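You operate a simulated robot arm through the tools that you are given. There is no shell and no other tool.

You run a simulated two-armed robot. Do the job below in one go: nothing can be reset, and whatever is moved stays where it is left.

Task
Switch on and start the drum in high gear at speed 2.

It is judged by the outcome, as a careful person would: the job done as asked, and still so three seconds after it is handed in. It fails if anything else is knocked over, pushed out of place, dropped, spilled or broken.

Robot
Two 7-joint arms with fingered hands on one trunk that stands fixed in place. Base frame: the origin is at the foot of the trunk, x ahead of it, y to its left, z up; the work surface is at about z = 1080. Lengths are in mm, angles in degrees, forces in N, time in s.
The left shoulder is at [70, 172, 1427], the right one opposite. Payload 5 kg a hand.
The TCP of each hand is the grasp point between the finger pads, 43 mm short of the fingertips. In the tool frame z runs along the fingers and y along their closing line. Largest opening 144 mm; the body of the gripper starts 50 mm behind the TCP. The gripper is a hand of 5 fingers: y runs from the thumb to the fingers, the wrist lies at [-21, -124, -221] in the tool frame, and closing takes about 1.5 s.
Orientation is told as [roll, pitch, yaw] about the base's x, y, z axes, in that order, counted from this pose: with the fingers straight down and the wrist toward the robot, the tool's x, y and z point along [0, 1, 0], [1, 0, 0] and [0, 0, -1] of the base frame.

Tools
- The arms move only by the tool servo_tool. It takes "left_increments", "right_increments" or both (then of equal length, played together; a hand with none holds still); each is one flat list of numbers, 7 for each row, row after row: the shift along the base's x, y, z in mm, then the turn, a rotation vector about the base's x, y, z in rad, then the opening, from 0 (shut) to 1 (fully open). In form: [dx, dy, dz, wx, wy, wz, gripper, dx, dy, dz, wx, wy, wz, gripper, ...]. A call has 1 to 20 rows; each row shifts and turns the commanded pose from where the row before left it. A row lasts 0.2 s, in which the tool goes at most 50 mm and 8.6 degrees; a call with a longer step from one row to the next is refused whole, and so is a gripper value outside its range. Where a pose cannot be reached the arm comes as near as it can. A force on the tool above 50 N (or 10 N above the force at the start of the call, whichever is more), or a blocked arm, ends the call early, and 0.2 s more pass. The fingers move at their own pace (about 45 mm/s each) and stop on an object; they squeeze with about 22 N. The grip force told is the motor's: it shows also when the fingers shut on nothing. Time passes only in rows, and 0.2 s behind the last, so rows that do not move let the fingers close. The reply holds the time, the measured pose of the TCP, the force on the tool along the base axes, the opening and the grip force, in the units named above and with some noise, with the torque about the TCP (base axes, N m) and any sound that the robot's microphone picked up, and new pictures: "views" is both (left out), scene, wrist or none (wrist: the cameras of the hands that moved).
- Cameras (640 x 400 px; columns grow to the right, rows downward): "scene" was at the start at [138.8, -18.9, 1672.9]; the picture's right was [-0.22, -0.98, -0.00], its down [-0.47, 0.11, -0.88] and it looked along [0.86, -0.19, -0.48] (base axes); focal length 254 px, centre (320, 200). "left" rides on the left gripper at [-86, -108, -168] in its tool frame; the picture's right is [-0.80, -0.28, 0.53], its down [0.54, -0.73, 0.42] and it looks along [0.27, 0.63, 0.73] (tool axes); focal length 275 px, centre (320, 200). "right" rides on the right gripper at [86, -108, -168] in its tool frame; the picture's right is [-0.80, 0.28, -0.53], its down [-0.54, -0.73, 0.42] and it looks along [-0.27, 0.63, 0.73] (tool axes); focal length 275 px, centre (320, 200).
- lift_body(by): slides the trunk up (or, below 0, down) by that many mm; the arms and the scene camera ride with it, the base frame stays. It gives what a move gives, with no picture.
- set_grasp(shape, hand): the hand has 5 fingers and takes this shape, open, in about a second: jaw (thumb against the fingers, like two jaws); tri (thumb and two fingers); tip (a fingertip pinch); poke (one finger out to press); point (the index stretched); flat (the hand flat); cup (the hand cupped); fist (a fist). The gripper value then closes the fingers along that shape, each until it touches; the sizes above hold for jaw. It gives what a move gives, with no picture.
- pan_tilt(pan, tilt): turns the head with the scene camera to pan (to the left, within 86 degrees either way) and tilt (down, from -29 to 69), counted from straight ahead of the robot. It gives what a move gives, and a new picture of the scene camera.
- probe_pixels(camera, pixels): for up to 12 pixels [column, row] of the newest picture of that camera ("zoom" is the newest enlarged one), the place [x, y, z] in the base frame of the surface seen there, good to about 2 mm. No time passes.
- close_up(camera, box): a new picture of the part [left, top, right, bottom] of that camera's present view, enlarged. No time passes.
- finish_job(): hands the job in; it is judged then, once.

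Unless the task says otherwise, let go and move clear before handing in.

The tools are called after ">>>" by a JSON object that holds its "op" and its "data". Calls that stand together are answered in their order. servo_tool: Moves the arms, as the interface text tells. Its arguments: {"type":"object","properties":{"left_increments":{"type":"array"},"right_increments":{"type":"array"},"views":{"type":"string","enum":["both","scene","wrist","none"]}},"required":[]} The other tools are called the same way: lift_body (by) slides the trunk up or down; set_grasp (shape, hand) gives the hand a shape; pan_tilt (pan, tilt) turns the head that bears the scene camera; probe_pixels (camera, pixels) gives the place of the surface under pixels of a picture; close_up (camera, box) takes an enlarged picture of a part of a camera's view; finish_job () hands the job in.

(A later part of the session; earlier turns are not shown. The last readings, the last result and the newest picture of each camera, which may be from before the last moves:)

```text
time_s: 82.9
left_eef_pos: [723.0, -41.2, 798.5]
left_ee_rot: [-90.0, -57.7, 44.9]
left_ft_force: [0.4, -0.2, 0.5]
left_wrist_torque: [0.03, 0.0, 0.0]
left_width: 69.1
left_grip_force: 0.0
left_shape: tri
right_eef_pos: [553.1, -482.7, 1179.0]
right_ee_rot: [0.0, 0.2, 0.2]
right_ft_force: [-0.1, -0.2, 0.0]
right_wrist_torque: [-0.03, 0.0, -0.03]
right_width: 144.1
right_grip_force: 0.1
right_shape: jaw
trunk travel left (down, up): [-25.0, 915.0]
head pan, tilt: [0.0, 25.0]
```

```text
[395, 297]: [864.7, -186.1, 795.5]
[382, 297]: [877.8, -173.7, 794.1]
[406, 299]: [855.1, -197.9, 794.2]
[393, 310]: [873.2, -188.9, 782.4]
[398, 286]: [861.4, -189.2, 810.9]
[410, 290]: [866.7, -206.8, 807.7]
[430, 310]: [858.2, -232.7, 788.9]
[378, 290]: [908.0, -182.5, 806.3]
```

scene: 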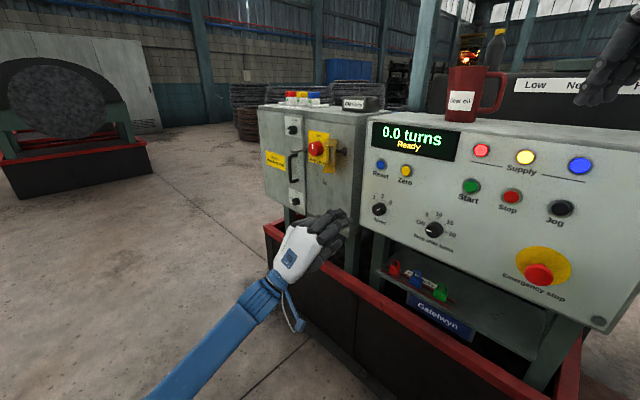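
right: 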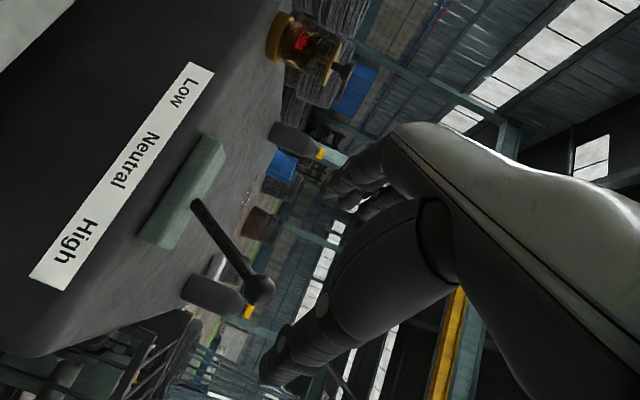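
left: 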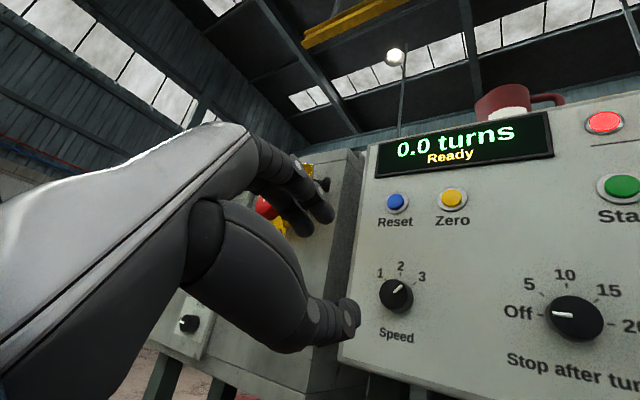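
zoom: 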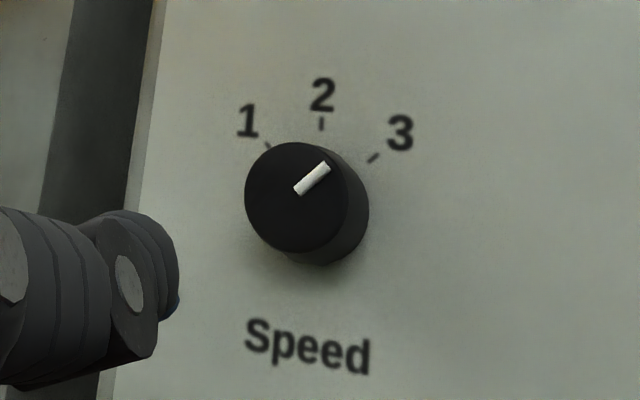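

The knob centre is s≈−482, z≈799, radius about 20, in line with the hand. I'll roll back to 105° and move in to about 30 mm short of gripping depth.

>>> {"op": "servo_tool", "data": {"left_increments": [0, 0, 0, 0.083, -0.083, 0, 0.48, 0, 0, 0, 0.083, -0.083, 0, 0.48, 0, 0, 0, 0.083, -0.083, 0, 0.48, 0, 0, 0, 0.083, -0.083, 0, 0.48, 0, 0, 0, 0.083, -0.083, 0, 0.48, 0, 0, 0, 0.083, -0.083, 0, 0.48, 0, 0, 0, 0.083, -0.083, 0, 0.48, 15.2, -15.2, 0, 0, 0, 0, 0.48, 15.2, -15.2, 0, 0, 0, 0, 0.48, 15.2, -15.2, 0, 0, 0, 0, 0.48, 15.2, -15.2, 0, 0, 0, 0, 0.48, 15.2, -15.2, 0, 0, 0, 0, 0.48, 15.2, -15.2, 0, 0, 0, 0, 0.48, 13, -13, 0, 0, 0, 0, 0.48], "views": "both"}}

```text
time_s: 85.9
left_eef_pos: [828.1, -145.1, 799.2]
left_ee_rot: [89.7, -75.1, -134.6]
left_ft_force: [0.4, 0.1, -0.5]
left_wrist_torque: [-0.03, 0.0, -0.02]
left_width: 69.3
left_grip_force: 0.1
left_shape: tri
right_eef_pos: [553.8, -482.7, 1177.6]
right_ee_rot: [-0.1, 0.1, 0.4]
right_ft_force: [-0.7, 0.1, -1.0]
right_wrist_torque: [0.0, 0.01, -0.03]
right_width: 143.9
right_grip_force: 0.0
right_shape: jaw
trunk travel left (down, up): [-25.0, 915.0]
head pan, tilt: [0.0, 25.0]
```

scene: 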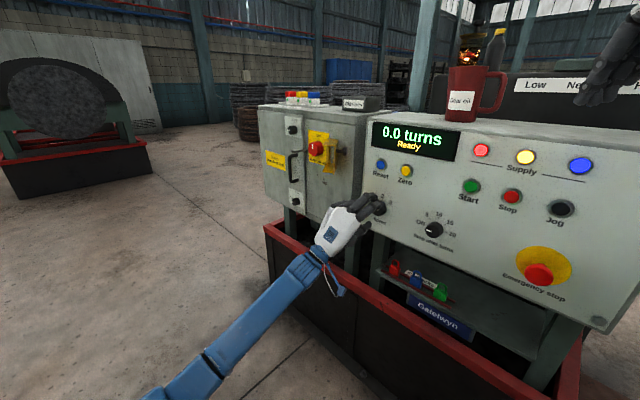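
left: 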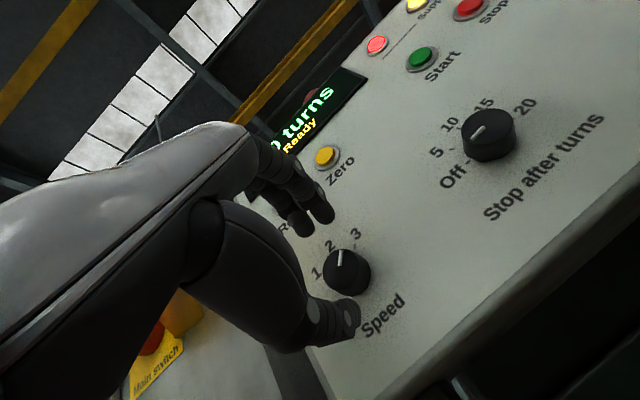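

The knob lies between the thumb (345,315) and fingers (315,215). I'll probe the tips to check centring before the last 30 mm.

>>> {"op": "close_up", "data": {"camera": "left", "box": [240, 170, 440, 350]}}

>>> {"op": "probe_pixels", "data": {"camera": "left", "pixels": [[352, 312], [340, 330], [328, 215], [305, 225], [300, 232], [345, 268], [352, 285], [325, 210]]}}

```text
2.22 times, centred on (340, 260) of left
```

zoom: 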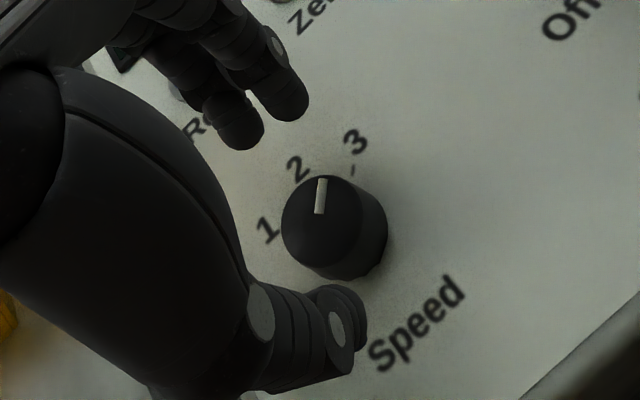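

```text
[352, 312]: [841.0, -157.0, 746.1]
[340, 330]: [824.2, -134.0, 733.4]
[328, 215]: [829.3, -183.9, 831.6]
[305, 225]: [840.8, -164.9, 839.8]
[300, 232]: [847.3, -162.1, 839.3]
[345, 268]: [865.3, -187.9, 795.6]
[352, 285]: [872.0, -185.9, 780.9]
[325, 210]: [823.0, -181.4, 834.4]
```

The hand sits about 5 mm low relative to the knob. I'll raise it by that amount while going in to d≈722.

>>> {"op": "servo_tool", "data": {"left_increments": [4.8, -4.8, 1, 0, 0, 0, 0.48, 4.8, -4.8, 1, 0, 0, 0, 0.48, 4.8, -4.8, 1, 0, 0, 0, 0.48, 4.8, -4.8, 1, 0, 0, 0, 0.48, 4.8, -4.8, 1, 0, 0, 0, 0.48], "views": "wrist"}}

>>> {"op": "close_up", "data": {"camera": "left", "box": [240, 170, 440, 350]}}

>>> {"op": "close_up", "data": {"camera": "scene", "box": [320, 160, 430, 260]}}

```text
time_s: 87.1
left_eef_pos: [851.6, -169.6, 804.0]
left_ee_rot: [89.7, -75.1, -134.9]
left_ft_force: [0.0, 0.0, -0.2]
left_wrist_torque: [0.03, -0.01, 0.02]
left_width: 69.0
left_grip_force: 0.1
left_shape: tri
right_eef_pos: [553.2, -482.8, 1178.8]
right_ee_rot: [-0.1, 0.2, 0.3]
right_ft_force: [0.3, -0.6, 0.9]
right_wrist_torque: [0.03, 0.0, -0.05]
right_width: 143.6
right_grip_force: 0.2
right_shape: jaw
trunk travel left (down, up): [-25.0, 915.0]
head pan, tilt: [0.0, 25.0]
```

left: 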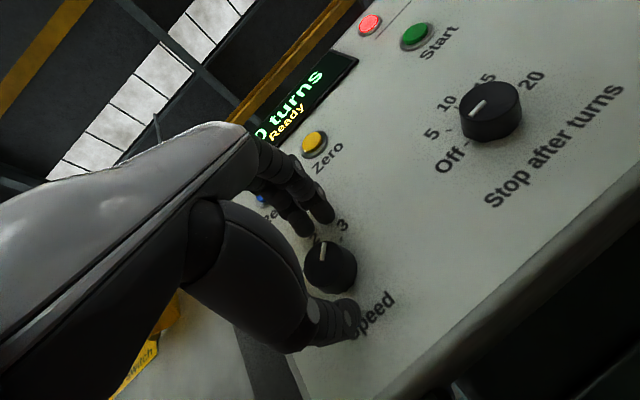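

```text
2.22 times, centred on (340, 260) of left
```

zoom: 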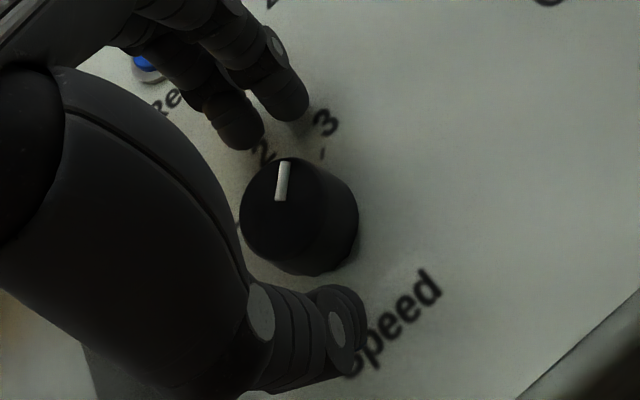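

```text
4.00 times, centred on (375, 210) of scene
```

zoom: 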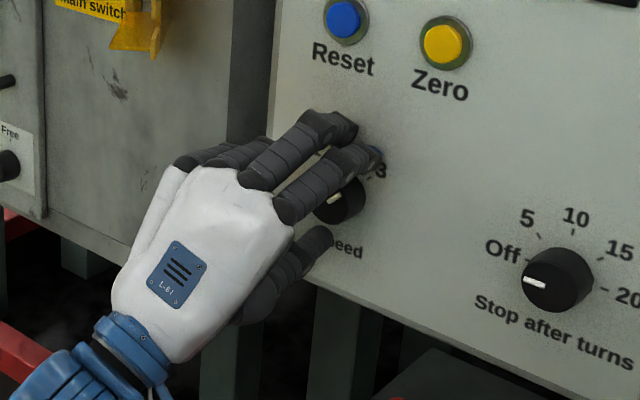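

The fingers bracket the knob in both views, with no contact yet. I'll close on it.

>>> {"op": "servo_tool", "data": {"left_increments": [0, 0, 0, 0, 0, 0, 0.4, 0, 0, 0, 0, 0, 0, 0.3, 0, 0, 0, 0, 0, 0, 0.15, 0, 0, 0, 0, 0, 0, 0, 0, 0, 0, 0, 0, 0, 0, 0, 0, 0, 0, 0, 0, 0], "views": "wrist"}}

>>> {"op": "close_up", "data": {"camera": "left", "box": [240, 170, 440, 350]}}

```text
time_s: 88.5
left_eef_pos: [852.5, -169.9, 803.1]
left_ee_rot: [89.4, -75.1, -134.5]
left_ft_force: [-0.4, 1.8, -7.3]
left_wrist_torque: [0.18, 0.22, 0.06]
left_width: 29.6
left_grip_force: 22.4
left_shape: tri
right_eef_pos: [553.0, -482.0, 1179.0]
right_ee_rot: [-0.2, 0.1, 0.3]
right_ft_force: [0.0, -0.2, 0.3]
right_wrist_torque: [0.03, -0.01, 0.02]
right_width: 143.8
right_grip_force: 0.2
right_shape: jaw
trunk travel left (down, up): [-25.0, 915.0]
head pan, tilt: [0.0, 25.0]
```

left: 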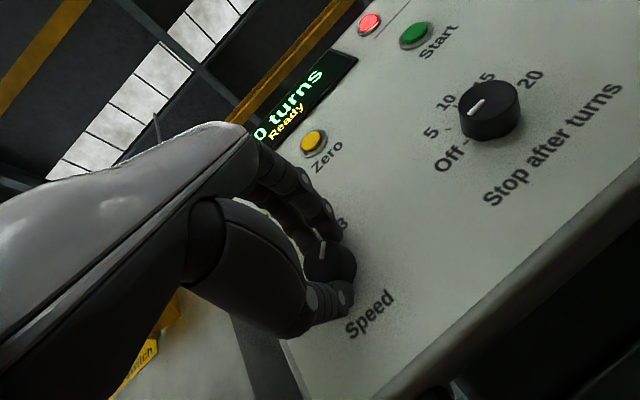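

```text
2.22 times, centred on (340, 260) of left
```

zoom: 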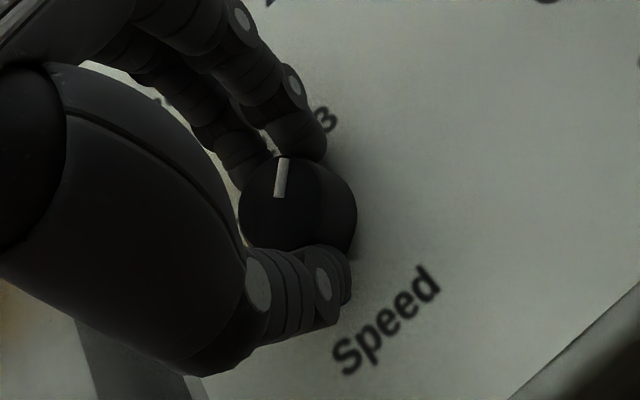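

The knob is gripped. I'll turn anticlockwise about its axis, 20° first.

>>> {"op": "servo_tool", "data": {"left_increments": [0.2, 0.2, -0.1, -0.0617, 0.0617, 0, 0, 0.2, 0.2, -0.1, -0.0617, 0.0617, 0, 0, 0.2, 0.2, -0.1, -0.0617, 0.0617, 0, 0, 0.2, 0.2, -0.1, -0.0617, 0.0617, 0, 0], "views": "wrist"}}

>>> {"op": "close_up", "data": {"camera": "left", "box": [240, 170, 440, 350]}}

```text
time_s: 89.5
left_eef_pos: [852.4, -169.7, 803.5]
left_ee_rot: [-89.3, -84.8, 44.2]
left_ft_force: [1.6, -1.4, -5.4]
left_wrist_torque: [0.17, 0.16, 0.0]
left_width: 29.3
left_grip_force: 21.9
left_shape: tri
right_eef_pos: [553.1, -482.4, 1178.8]
right_ee_rot: [0.0, 0.2, 0.3]
right_ft_force: [0.5, -0.4, -0.5]
right_wrist_torque: [0.01, 0.0, 0.0]
right_width: 143.7
right_grip_force: 0.1
right_shape: jaw
trunk travel left (down, up): [-25.0, 915.0]
head pan, tilt: [0.0, 25.0]
```

left: 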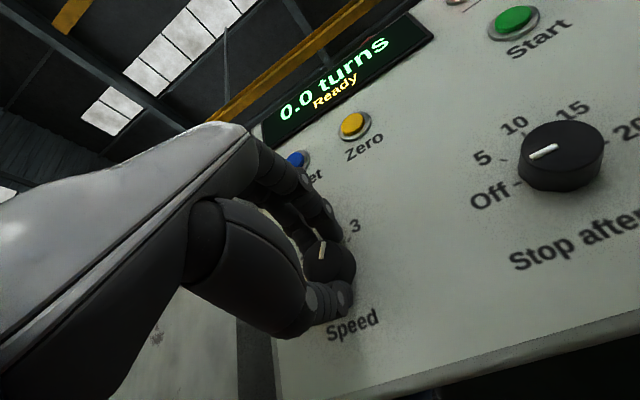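

```text
2.22 times, centred on (340, 260) of left
```

zoom: 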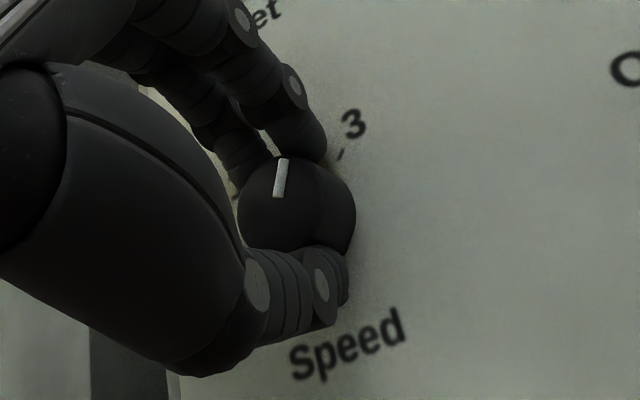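

The pointer stays fixed relative to the hand, so the knob is turning. I'll turn the remaining 25°.

>>> {"op": "servo_tool", "data": {"left_increments": [0.2, 0.2, -0.1, -0.0617, 0.0617, 0, 0, 0.2, 0.2, -0.1, -0.0617, 0.0617, 0, 0, 0.2, 0.2, -0.1, -0.0617, 0.0617, 0, 0, 0.2, 0.2, -0.1, -0.0617, 0.0617, 0, 0, 0.2, 0.2, -0.1, -0.0617, 0.0617, 0, 0], "views": "both"}}

>>> {"op": "close_up", "data": {"camera": "left", "box": [240, 170, 440, 350]}}

>>> {"op": "close_up", "data": {"camera": "scene", "box": [345, 175, 425, 245]}}

```text
time_s: 90.7
left_eef_pos: [853.3, -166.6, 801.9]
left_ee_rot: [-89.7, -60.2, 44.6]
left_ft_force: [4.2, -13.1, 1.4]
left_wrist_torque: [-0.11, -0.06, -0.15]
left_width: 28.8
left_grip_force: 22.0
left_shape: tri
right_eef_pos: [551.8, -484.8, 1178.9]
right_ee_rot: [0.1, 0.2, 0.2]
right_ft_force: [0.7, -0.2, 0.4]
right_wrist_torque: [-0.01, 0.02, 0.0]
right_width: 143.9
right_grip_force: 0.1
right_shape: jaw
trunk travel left (down, up): [-25.0, 915.0]
head pan, tilt: [0.0, 25.0]
```

scene: 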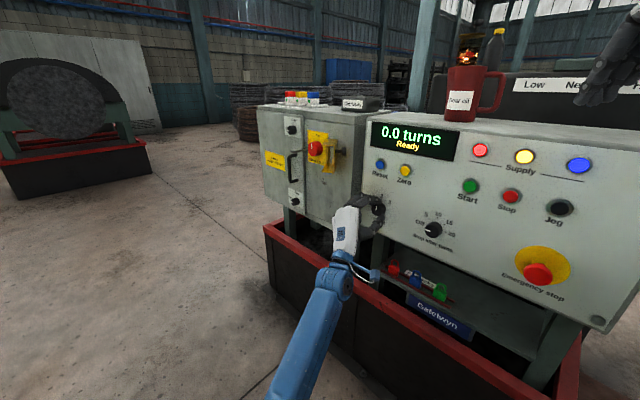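
left: 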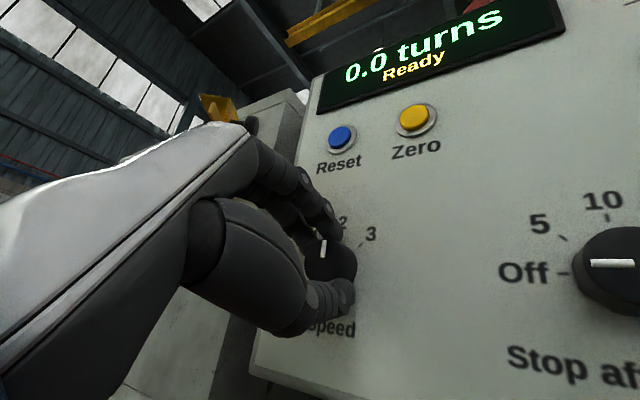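

```text
2.22 times, centred on (340, 260) of left
```

zoom: 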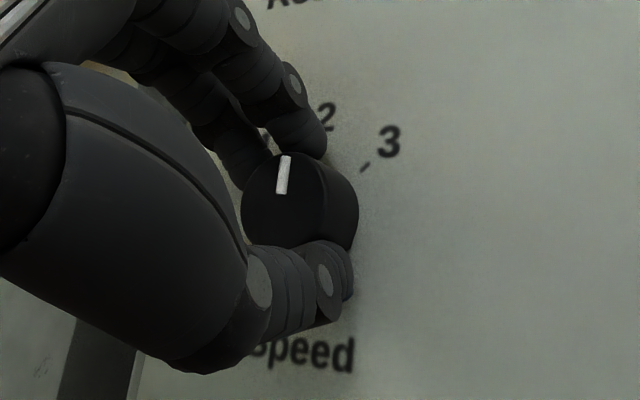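

```text
5.71 times, centred on (385, 210) of scene
```

zoom: 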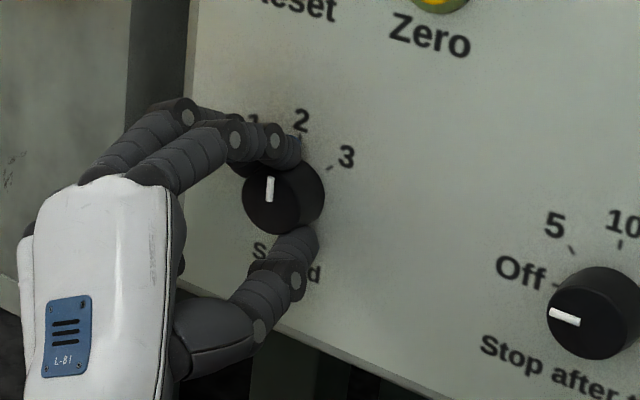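

The pointer now stands vertical at 2 in the scene close-up. I'll open and check that it stays there, then back away.

>>> {"op": "servo_tool", "data": {"left_increments": [0, 0, 0, 0, 0, 0, 0.3, 0, 0, 0, 0, 0, 0, 0.42, 0, 0, 0, 0, 0, 0, 0.48, 0, 0, 0, 0, 0, 0, 0.48, -5, 5, 0, 0, 0, 0, 0.48, -8, 8, 0, 0, 0, 0, 0.48, -10, 10, 0, 0, 0, 0, 0.48, -15, 15, 0, 0, 0, 0, 0.48, -15, 15, 0, 0, 0, 0, 0.48, -15, 15, 0, 0, 0, 0, 0.48], "views": "both"}}

>>> {"op": "close_up", "data": {"camera": "left", "box": [320, 200, 480, 340]}}

>>> {"op": "close_up", "data": {"camera": "scene", "box": [345, 175, 475, 265]}}

```text
time_s: 92.9
left_eef_pos: [784.1, -100.0, 800.8]
left_ee_rot: [-90.1, -59.8, 45.0]
left_ft_force: [-0.7, -0.2, 1.2]
left_wrist_torque: [0.02, -0.02, 0.01]
left_width: 68.9
left_grip_force: 0.0
left_shape: tri
right_eef_pos: [551.7, -482.3, 1178.7]
right_ee_rot: [-0.1, 0.0, 0.3]
right_ft_force: [0.9, 0.3, 0.5]
right_wrist_torque: [-0.03, -0.03, 0.01]
right_width: 143.6
right_grip_force: 0.0
right_shape: jaw
trunk travel left (down, up): [-25.0, 915.0]
head pan, tilt: [0.0, 25.0]
```

scene: 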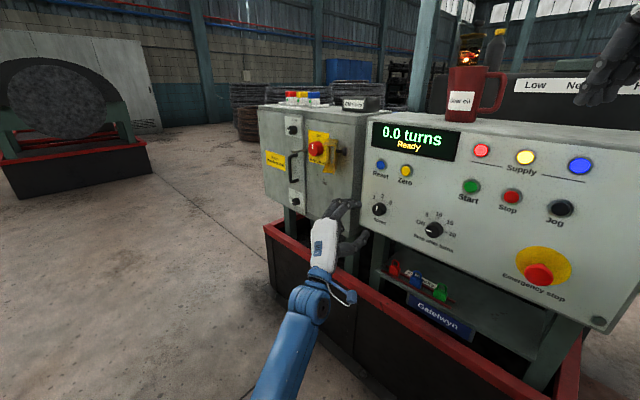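
left: 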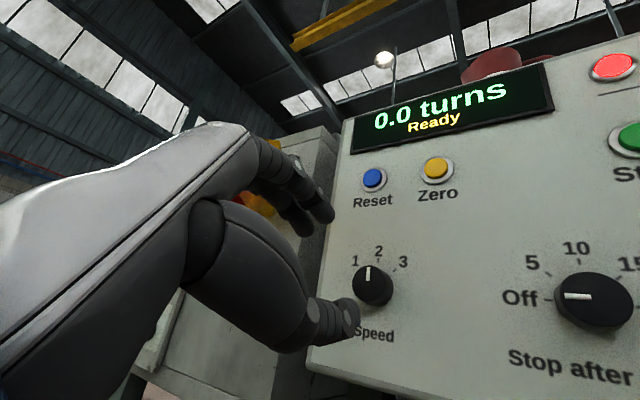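

```text
2.86 times, centred on (400, 270) of left
```

zoom: 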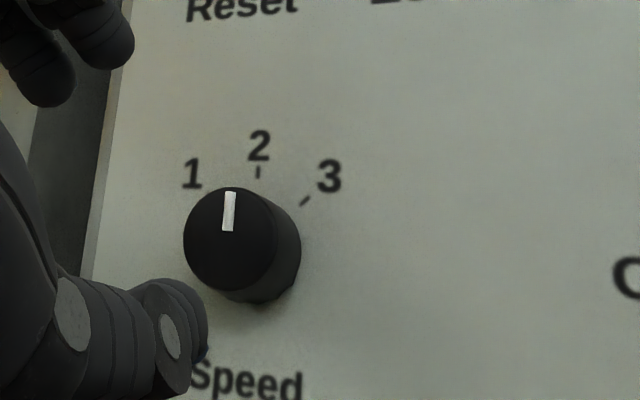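

```text
4.44 times, centred on (410, 220) of scene
```

zoom: 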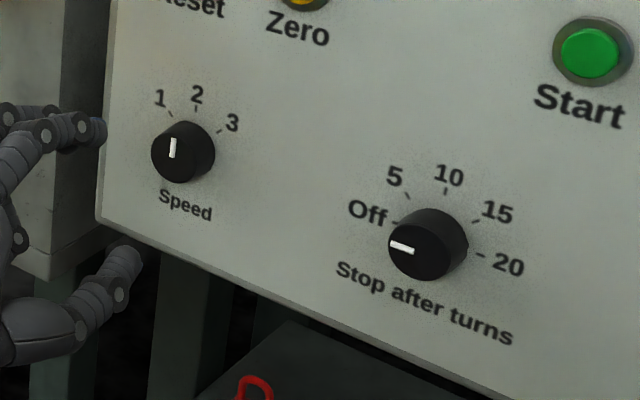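

Speed is at 2, stop-after-turns is still Off and the display says Ready. Before starting, I'll look over toward the gearbox and drum to confirm the gear and that nothing is in the way.

>>> {"op": "pan_tilt", "data": {"pan": -55, "tilt": 10}}

```text
time_s: 94.2
left_eef_pos: [784.3, -99.4, 803.4]
left_ee_rot: [-89.9, -59.8, 44.9]
left_ft_force: [0.4, 0.0, 0.5]
left_wrist_torque: [0.03, -0.01, 0.03]
left_width: 68.6
left_grip_force: 0.0
left_shape: tri
right_eef_pos: [553.0, -481.9, 1178.3]
right_ee_rot: [-0.1, 0.1, 0.3]
right_ft_force: [-0.5, -0.6, 0.0]
right_wrist_torque: [-0.01, 0.01, 0.0]
right_width: 143.9
right_grip_force: 0.0
right_shape: jaw
trunk travel left (down, up): [-25.0, 915.0]
head pan, tilt: [-55.0, 10.0]
```

scene: 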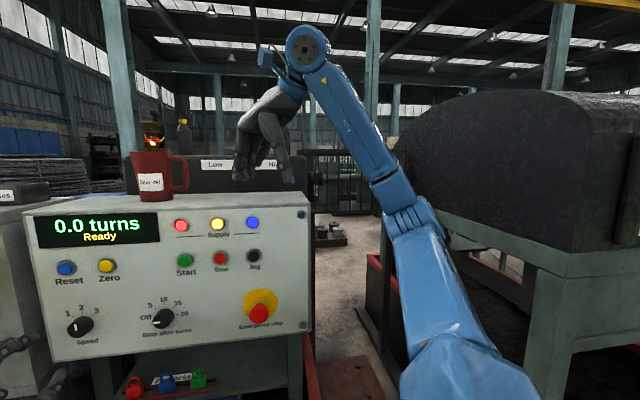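

The gear, supply lamps and display are unchanged and nothing is in the way of starting. I'll give the left hand the poke shape for pressing Start.

>>> {"op": "set_grasp", "data": {"shape": "poke", "hand": "left"}}

>>> {"op": "pan_tilt", "data": {"pan": -15, "tilt": 25}}

>>> {"op": "close_up", "data": {"camera": "left", "box": [0, 0, 640, 400]}}

```text
time_s: 95.1
left_eef_pos: [785.9, -100.9, 801.0]
left_ee_rot: [-90.0, -59.7, 44.9]
left_ft_force: [0.0, 0.3, 0.7]
left_wrist_torque: [0.0, 0.03, 0.0]
left_width: 0.1
left_grip_force: 0.0
left_shape: poke
right_eef_pos: [553.0, -482.6, 1178.8]
right_ee_rot: [-0.1, 0.2, 0.4]
right_ft_force: [-0.3, -0.2, 0.3]
right_wrist_torque: [-0.01, 0.01, 0.0]
right_width: 143.8
right_grip_force: 0.0
right_shape: jaw
trunk travel left (down, up): [-25.0, 915.0]
head pan, tilt: [-55.0, 10.0]
```

```text
time_s: 96.1
left_eef_pos: [784.9, -100.6, 802.1]
left_ee_rot: [-90.0, -59.8, 45.0]
left_ft_force: [-0.9, -0.2, 0.7]
left_wrist_torque: [-0.02, -0.01, 0.0]
left_width: 0.0
left_grip_force: 0.1
left_shape: poke
right_eef_pos: [553.1, -481.3, 1178.1]
right_ee_rot: [-0.1, 0.1, 0.3]
right_ft_force: [0.2, -0.1, 0.2]
right_wrist_torque: [-0.02, 0.0, -0.02]
right_width: 143.9
right_grip_force: 0.1
right_shape: jaw
trunk travel left (down, up): [-25.0, 915.0]
head pan, tilt: [-15.0, 25.0]
```

scene: 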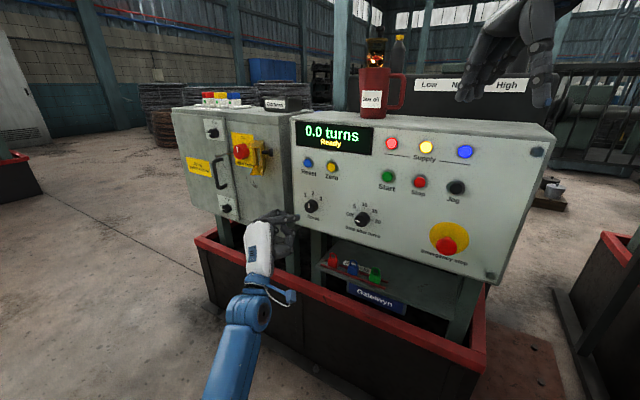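

```text
1.00 times, centred on (320, 200) of left (not enlarged: the box is as wide or as high as the picture)
```

zoom: 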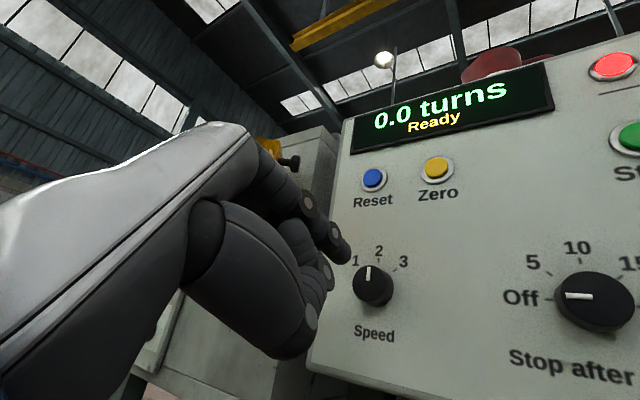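

One finger now sticks out, with its tip near (343,257) in the left camera. I'll probe the tip to learn its offset from the TCP.

>>> {"op": "probe_pixels", "data": {"camera": "left", "pixels": [[346, 258], [342, 250], [335, 232], [340, 262], [325, 270], [330, 285], [312, 315], [306, 200]]}}

>>> {"op": "close_up", "data": {"camera": "scene", "box": [230, 195, 330, 305]}}

>>> {"op": "close_up", "data": {"camera": "left", "box": [250, 180, 400, 340]}}

>>> {"op": "probe_pixels", "data": {"camera": "scene", "pixels": [[297, 218], [294, 216], [388, 177], [386, 176], [392, 178], [388, 180]]}}

```text
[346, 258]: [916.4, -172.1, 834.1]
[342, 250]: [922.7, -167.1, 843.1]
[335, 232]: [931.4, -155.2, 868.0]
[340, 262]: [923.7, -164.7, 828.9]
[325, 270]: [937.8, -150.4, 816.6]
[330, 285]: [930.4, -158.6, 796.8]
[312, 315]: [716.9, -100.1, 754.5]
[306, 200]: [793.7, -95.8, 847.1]
```

```text
3.64 times, centred on (280, 250) of scene
```

zoom: 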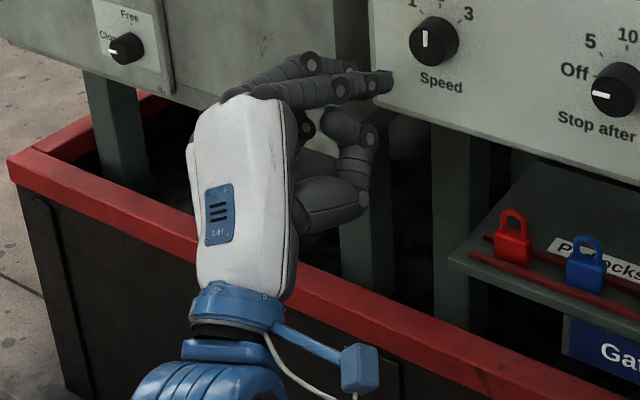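

```text
2.50 times, centred on (325, 260) of left
```

zoom: 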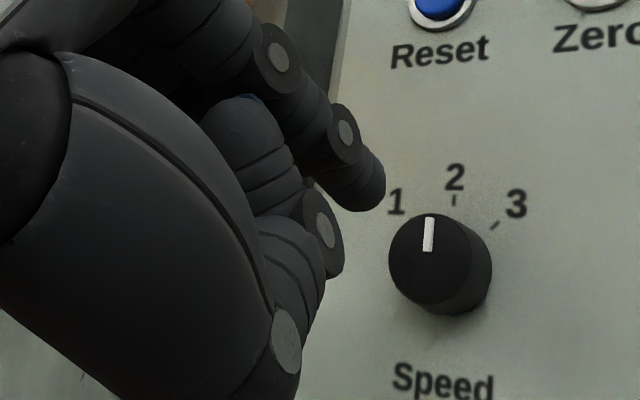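

```text
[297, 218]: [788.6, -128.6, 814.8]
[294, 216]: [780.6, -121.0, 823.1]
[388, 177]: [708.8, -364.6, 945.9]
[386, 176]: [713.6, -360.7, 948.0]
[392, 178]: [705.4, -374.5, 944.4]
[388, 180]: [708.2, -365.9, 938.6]
```

The left-camera probe used an older picture, so I'll probe the fingertip in the current scene picture instead.

>>> {"op": "probe_pixels", "data": {"camera": "scene", "pixels": [[298, 217], [299, 216.5], [299.5, 217], [300, 217.5], [298.5, 219], [295, 219], [290, 217], [295, 229]]}}

>>> {"op": "close_up", "data": {"camera": "scene", "box": [280, 200, 320, 240]}}

>>> {"op": "close_up", "data": {"camera": "scene", "box": [365, 160, 415, 195]}}

```text
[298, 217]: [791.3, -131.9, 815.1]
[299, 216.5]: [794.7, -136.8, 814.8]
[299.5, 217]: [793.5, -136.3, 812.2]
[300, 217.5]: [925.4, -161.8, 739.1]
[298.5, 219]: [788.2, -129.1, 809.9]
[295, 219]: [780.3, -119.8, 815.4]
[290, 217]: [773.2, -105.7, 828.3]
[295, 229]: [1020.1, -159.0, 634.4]
```

```text
10.00 times, centred on (300, 220) of scene
```

zoom: 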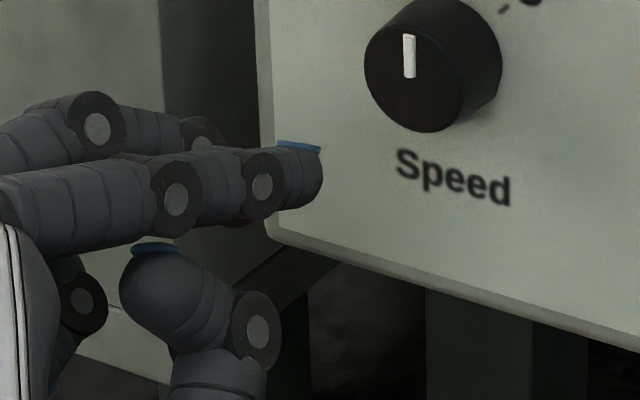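

```text
11.43 times, centred on (390, 178) of scene
```

zoom: 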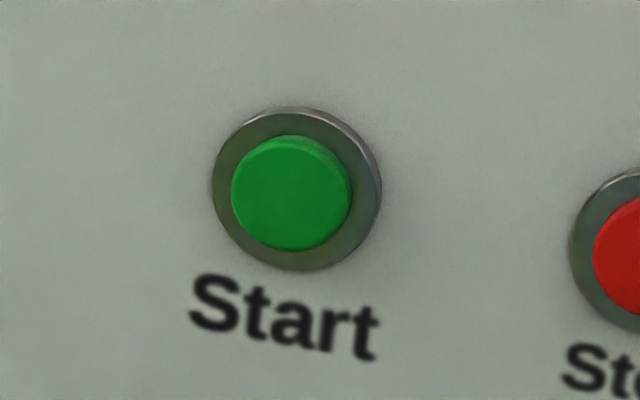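

The poking fingertip sits about 35 mm ahead of the TCP, 19 mm to its right and 11 mm above. Start's centre is near (710,-364,947). I'll move the left hand across in front of it, well out from the panel.

>>> {"op": "servo_tool", "data": {"left_increments": [-21.8, -17.1, 16.8, 0, 0, 0, 1, -21.8, -17.1, 16.8, 0, 0, 0, 1, -21.8, -17.1, 16.8, 0, 0, 0, 1, -21.8, -17.1, 16.8, 0, 0, 0, 1, -21.8, -17.1, 16.8, 0, 0, 0, 1, -21.8, -17.1, 16.8, 0, 0, 0, 1], "views": "both"}}

```text
time_s: 97.1
left_eef_pos: [731.2, -119.9, 855.8]
left_ee_rot: [-82.0, -70.2, 40.4]
left_ft_force: [-0.1, -0.1, -1.4]
left_wrist_torque: [-0.07, -0.05, 0.06]
left_width: 0.1
left_grip_force: 0.0
left_shape: poke
right_eef_pos: [553.3, -481.4, 1175.4]
right_ee_rot: [-0.2, 0.2, 0.3]
right_ft_force: [0.8, -1.0, -0.4]
right_wrist_torque: [0.07, 0.04, 0.01]
right_width: 143.6
right_grip_force: 0.1
right_shape: jaw
trunk travel left (down, up): [-25.0, 915.0]
head pan, tilt: [-15.0, 25.0]
stopped in row 4 (left hand): the arm was blocked; the commanded pose is now the measured one
```

scene: 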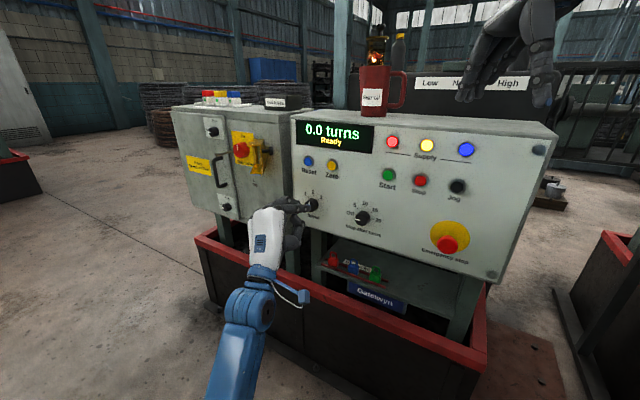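
left: 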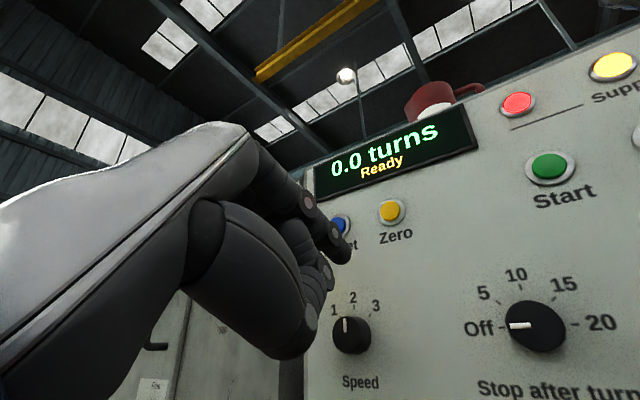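

The arm hit its roll limit again as it moved right. The knob is untouched and still at 2. I'll roll the hand back up to about 100°, which is comfortable, and then continue to the right.

>>> {"op": "servo_tool", "data": {"left_increments": [-4, 4, 0, 0.0857, -0.0974, -0.0156, 1, -4, 4, 0, 0.0857, -0.0974, -0.0156, 1, -4, 4, 0, 0.0857, -0.0974, -0.0156, 1, -4, 4, 0, 0.0857, -0.0974, -0.0156, 1], "views": "none"}}

>>> {"op": "servo_tool", "data": {"left_increments": [-14, -20, 14, 0, 0, 0, 1, -14, -20, 14, 0, 0, 0, 1, -14, -20, 14, 0, 0, 0, 1], "views": "both"}}

```text
time_s: 98.1
left_eef_pos: [714.2, -105.4, 858.0]
left_ee_rot: [90.1, -80.1, -135.3]
left_ft_force: [-0.2, -0.3, -0.1]
left_wrist_torque: [-0.03, -0.05, 0.0]
left_width: 0.1
left_grip_force: 0.1
left_shape: poke
right_eef_pos: [552.6, -481.0, 1179.1]
right_ee_rot: [-0.1, 0.1, 0.3]
right_ft_force: [-0.7, 0.9, 0.2]
right_wrist_torque: [-0.01, -0.02, 0.0]
right_width: 143.6
right_grip_force: 0.0
right_shape: jaw
trunk travel left (down, up): [-25.0, 915.0]
head pan, tilt: [-15.0, 25.0]
```

```text
time_s: 98.9
left_eef_pos: [672.9, -166.3, 901.3]
left_ee_rot: [90.2, -80.2, -135.1]
left_ft_force: [-0.5, 0.6, -0.1]
left_wrist_torque: [-0.02, 0.03, -0.01]
left_width: 0.0
left_grip_force: 0.0
left_shape: poke
right_eef_pos: [552.5, -481.7, 1179.4]
right_ee_rot: [-0.1, 0.1, 0.4]
right_ft_force: [-0.9, -0.7, -0.4]
right_wrist_torque: [-0.01, -0.01, 0.0]
right_width: 143.7
right_grip_force: 0.2
right_shape: jaw
trunk travel left (down, up): [-25.0, 915.0]
head pan, tilt: [-15.0, 25.0]
```

scene: 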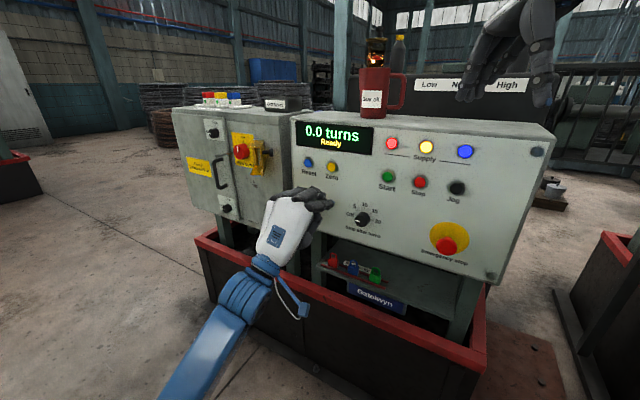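
left: 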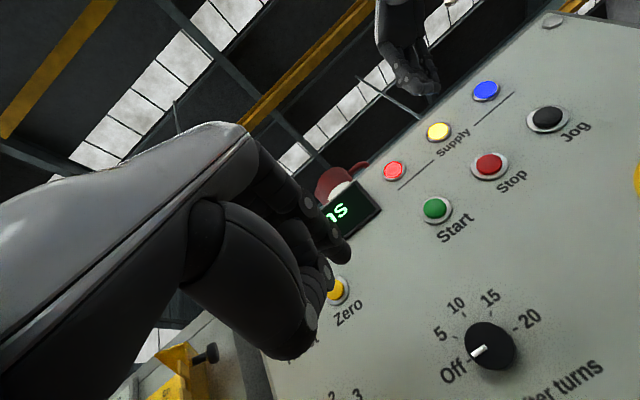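

It is tracking well now. I'll continue to the point in front of Start.

>>> {"op": "servo_tool", "data": {"left_increments": [-16.1, -16.1, 12.4, 0, 0, 0, 1, -16.1, -16.1, 12.4, 0, 0, 0, 1, -16.1, -16.1, 12.4, 0, 0, 0, 1, -16.1, -16.1, 12.4, 0, 0, 0, 1, 14, -14, 0, 0, 0, 0, 1, 14, -14, 0, 0, 0, 0, 1, 14, -14, 0, 0, 0, 0, 1], "views": "both"}}

>>> {"op": "close_up", "data": {"camera": "scene", "box": [310, 140, 430, 250]}}

>>> {"op": "close_up", "data": {"camera": "left", "box": [260, 150, 460, 330]}}

```text
time_s: 100.5
left_eef_pos: [651.1, -271.2, 949.9]
left_ee_rot: [90.0, -80.3, -135.1]
left_ft_force: [1.3, 0.0, 0.0]
left_wrist_torque: [-0.04, -0.01, 0.03]
left_width: 0.0
left_grip_force: 0.1
left_shape: poke
right_eef_pos: [553.3, -482.1, 1179.1]
right_ee_rot: [0.0, 0.0, 0.3]
right_ft_force: [0.8, -0.1, 0.3]
right_wrist_torque: [0.03, 0.06, 0.04]
right_width: 143.8
right_grip_force: 0.2
right_shape: jaw
trunk travel left (down, up): [-25.0, 915.0]
head pan, tilt: [-15.0, 25.0]
```

scene: 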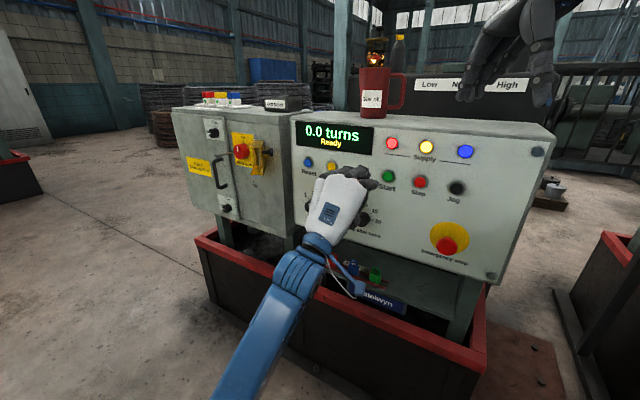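
left: 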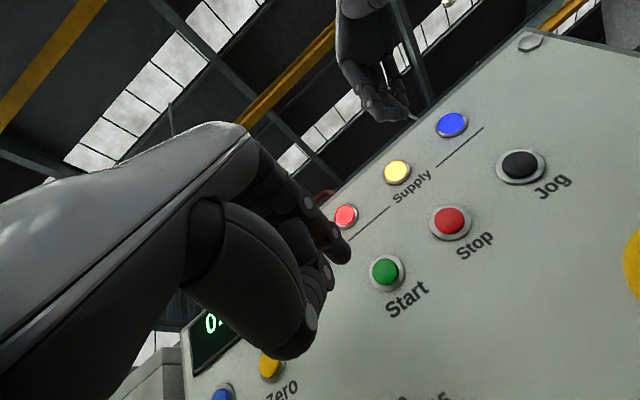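

```text
3.64 times, centred on (370, 195) of scene
```

zoom: 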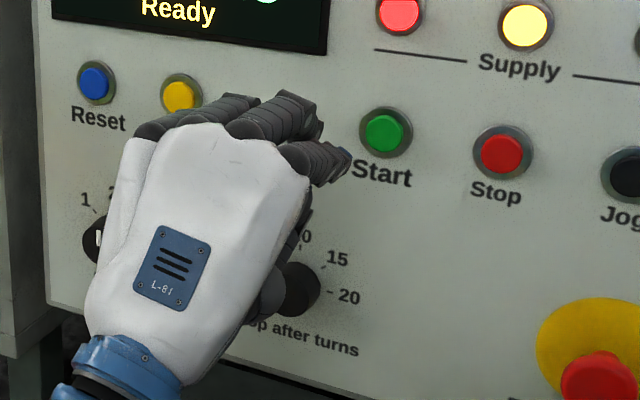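

```text
2.22 times, centred on (360, 240) of left
```

zoom: 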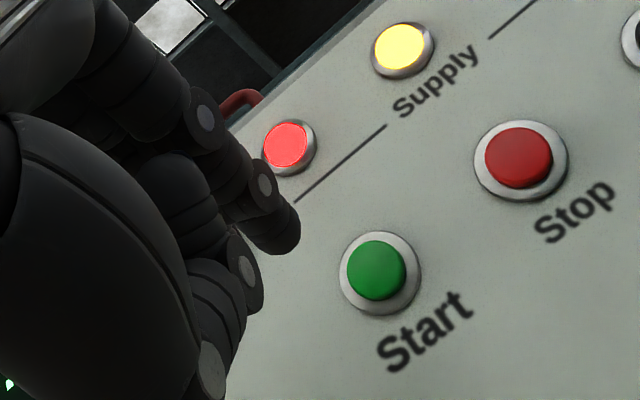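

The fingertip is at about (344,258) and the Start button at (386,271) in the left camera. I'll probe both to work out the final offset.

>>> {"op": "probe_pixels", "data": {"camera": "left", "pixels": [[344, 258], [348, 255], [340, 250], [349, 248], [385, 271], [378, 272], [393, 270], [385, 280], [386, 262]]}}

>>> {"op": "probe_pixels", "data": {"camera": "scene", "pixels": [[376, 184], [377.5, 184], [374, 183], [376, 182], [378, 183], [372, 186]]}}

```text
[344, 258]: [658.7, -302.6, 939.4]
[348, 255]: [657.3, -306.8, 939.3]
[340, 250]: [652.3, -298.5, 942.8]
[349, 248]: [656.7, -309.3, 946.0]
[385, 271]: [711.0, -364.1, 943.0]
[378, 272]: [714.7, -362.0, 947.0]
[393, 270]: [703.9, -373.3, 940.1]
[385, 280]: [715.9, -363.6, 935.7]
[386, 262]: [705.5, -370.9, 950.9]
```

```text
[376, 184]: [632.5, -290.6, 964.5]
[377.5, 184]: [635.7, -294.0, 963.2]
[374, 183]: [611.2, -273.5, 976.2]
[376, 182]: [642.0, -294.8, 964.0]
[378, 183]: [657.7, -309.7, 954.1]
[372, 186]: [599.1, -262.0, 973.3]
```

The fingertip is at s≈−250, z≈946 and the button centre is at s≈−245, z≈945, about 73 mm ahead. I'll shift 4 mm right while moving in 60 mm.

>>> {"op": "servo_tool", "data": {"left_increments": [7.9, -9, -0.2, 0, 0, 0, 1, 7.9, -9, -0.2, 0, 0, 0, 1, 7.9, -9, -0.2, 0, 0, 0, 1, 7.9, -9, -0.2, 0, 0, 0, 1, 7.9, -9, -0.2, 0, 0, 0, 1], "views": "both"}}

>>> {"op": "close_up", "data": {"camera": "left", "box": [260, 150, 460, 330]}}

>>> {"op": "close_up", "data": {"camera": "scene", "box": [350, 145, 430, 215]}}

```text
time_s: 101.7
left_eef_pos: [690.1, -316.8, 949.2]
left_ee_rot: [89.9, -80.2, -135.0]
left_ft_force: [-0.2, -0.5, 0.4]
left_wrist_torque: [-0.06, -0.03, 0.01]
left_width: 0.4
left_grip_force: 0.1
left_shape: poke
right_eef_pos: [552.9, -483.1, 1178.6]
right_ee_rot: [0.1, 0.1, 0.3]
right_ft_force: [0.1, -0.1, -0.3]
right_wrist_torque: [0.02, -0.01, -0.01]
right_width: 143.7
right_grip_force: 0.1
right_shape: jaw
trunk travel left (down, up): [-25.0, 915.0]
head pan, tilt: [-15.0, 25.0]
```

scene: 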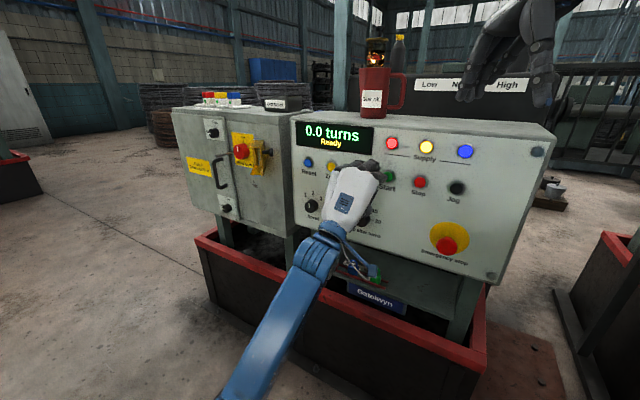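
left: 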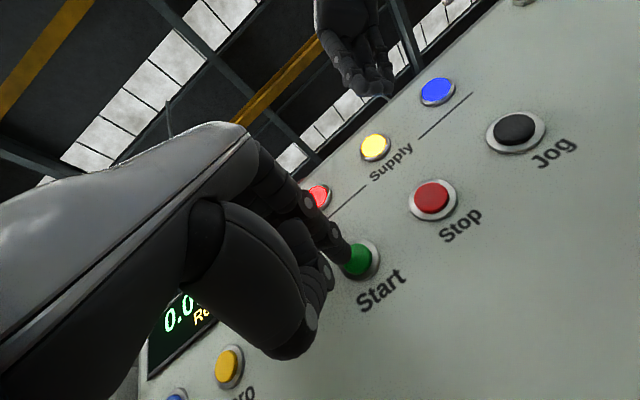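

```text
2.22 times, centred on (360, 240) of left
```

zoom: 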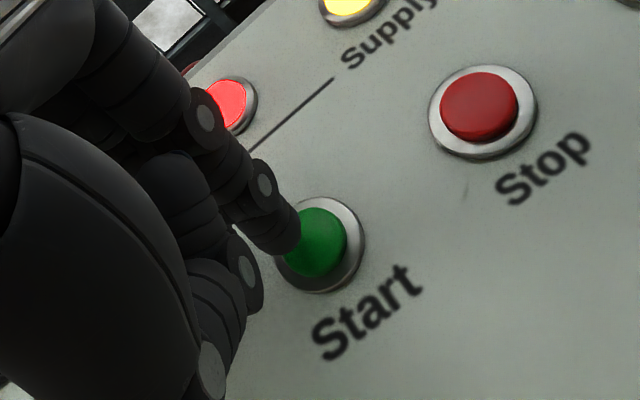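

```text
5.71 times, centred on (390, 180) of scene
```

zoom: 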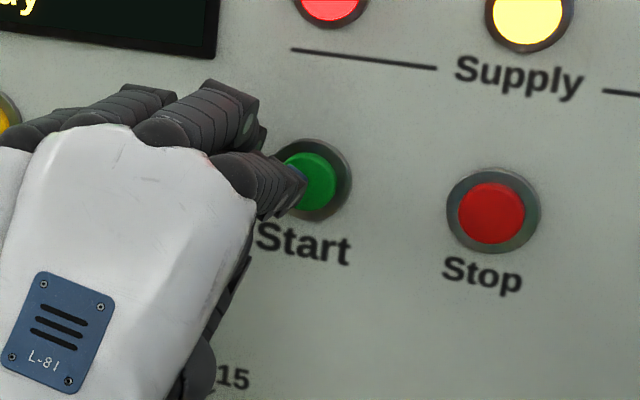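

The tip is about 13 mm from the green button and lined up. I'll press in with 3 mm steps.

>>> {"op": "servo_tool", "data": {"left_increments": [2.1, -2.1, 0, 0, 0, 0, 1, 2.1, -2.1, 0, 0, 0, 0, 1, 2.1, -2.1, 0, 0, 0, 0, 1, 2.1, -2.1, 0, 0, 0, 0, 1, 2.1, -2.1, 0, 0, 0, 0, 1, 2.1, -2.1, 0, 0, 0, 0, 1], "views": "both"}}

>>> {"op": "close_up", "data": {"camera": "left", "box": [260, 150, 460, 330]}}

```text
time_s: 103.1
left_eef_pos: [698.3, -328.2, 951.2]
left_ee_rot: [91.2, -80.2, -136.3]
left_ft_force: [-23.4, 19.0, -6.6]
left_wrist_torque: [0.16, 0.1, -0.34]
left_width: 0.0
left_grip_force: 0.1
left_shape: poke
right_eef_pos: [551.0, -479.1, 1179.8]
right_ee_rot: [-0.1, 0.0, 0.3]
right_ft_force: [0.1, -1.0, 0.2]
right_wrist_torque: [0.05, 0.02, 0.0]
right_width: 143.7
right_grip_force: 0.1
right_shape: jaw
trunk travel left (down, up): [-25.0, 915.0]
head pan, tilt: [-15.0, 25.0]
heard: click
```

scene: 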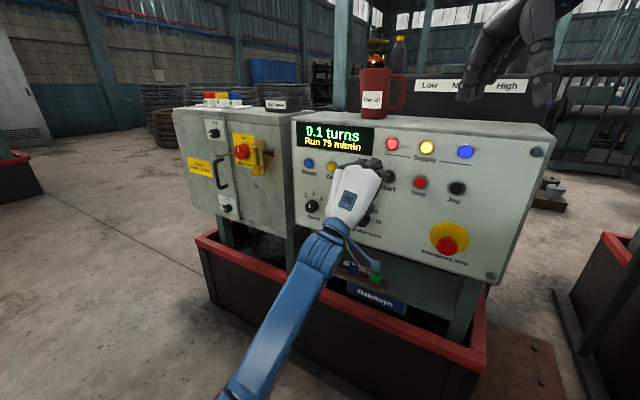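
left: 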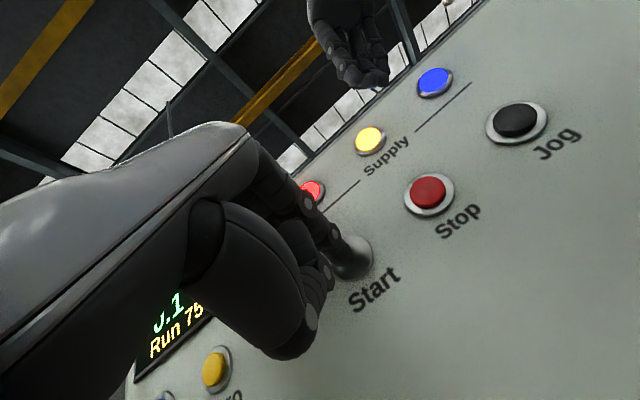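

```text
2.22 times, centred on (360, 240) of left
```

zoom: 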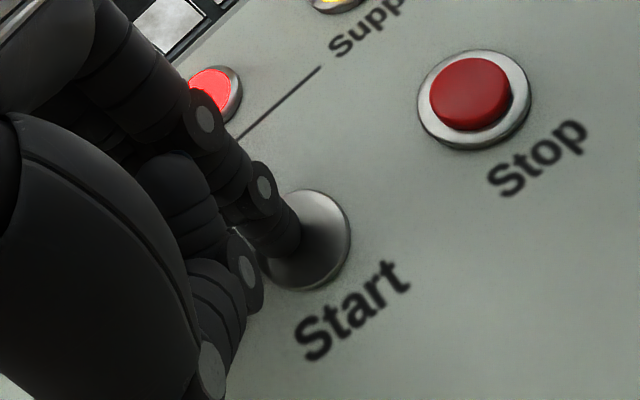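

There was a click and the display now reads "0.1 turns – Run 75 m/min". I'll draw the finger straight back off the button.

>>> {"op": "servo_tool", "data": {"left_increments": [-4, 4, 0, 0, 0, 0, 1, -8, 8, 0, 0, 0, 0, 1, -12, 12, 0, 0, 0, 0, 1, -15, 15, 0, 0, 0, 0, 1, -15, 15, 0, 0, 0, 0, 1, -15, 15, 0, 0, 0, 0, 1], "views": "both"}}

>>> {"op": "close_up", "data": {"camera": "scene", "box": [290, 110, 490, 270]}}

```text
time_s: 104.5
left_eef_pos: [630.8, -260.0, 948.4]
left_ee_rot: [90.1, -80.2, -135.2]
left_ft_force: [0.1, -1.2, -0.1]
left_wrist_torque: [0.03, -0.03, -0.01]
left_width: 0.2
left_grip_force: 0.0
left_shape: poke
right_eef_pos: [551.6, -482.6, 1179.5]
right_ee_rot: [-0.1, 0.1, 0.3]
right_ft_force: [0.2, -0.5, 0.3]
right_wrist_torque: [-0.01, -0.02, -0.01]
right_width: 143.9
right_grip_force: 0.0
right_shape: jaw
trunk travel left (down, up): [-25.0, 915.0]
head pan, tilt: [-15.0, 25.0]
```

scene: 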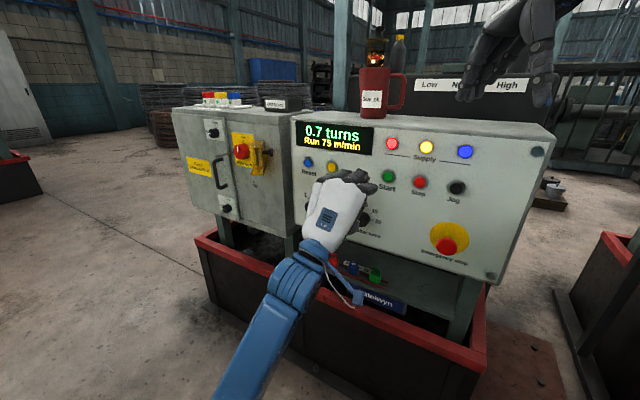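
left: 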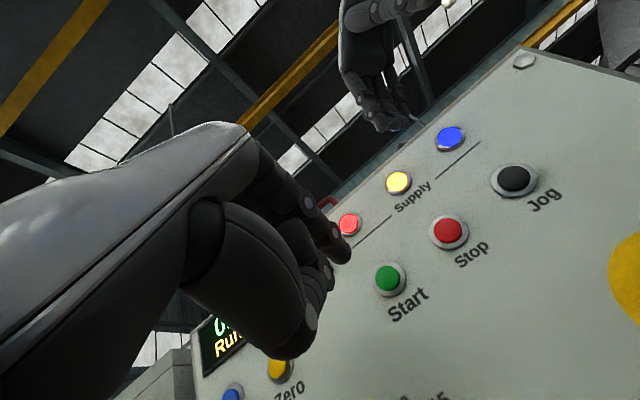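

```text
2.50 times, centred on (390, 190) of scene
```

zoom: 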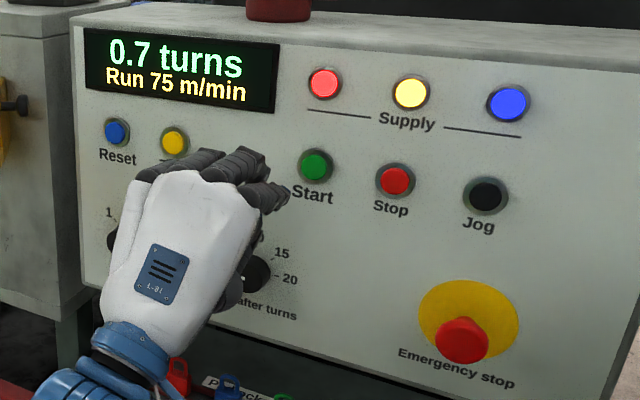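

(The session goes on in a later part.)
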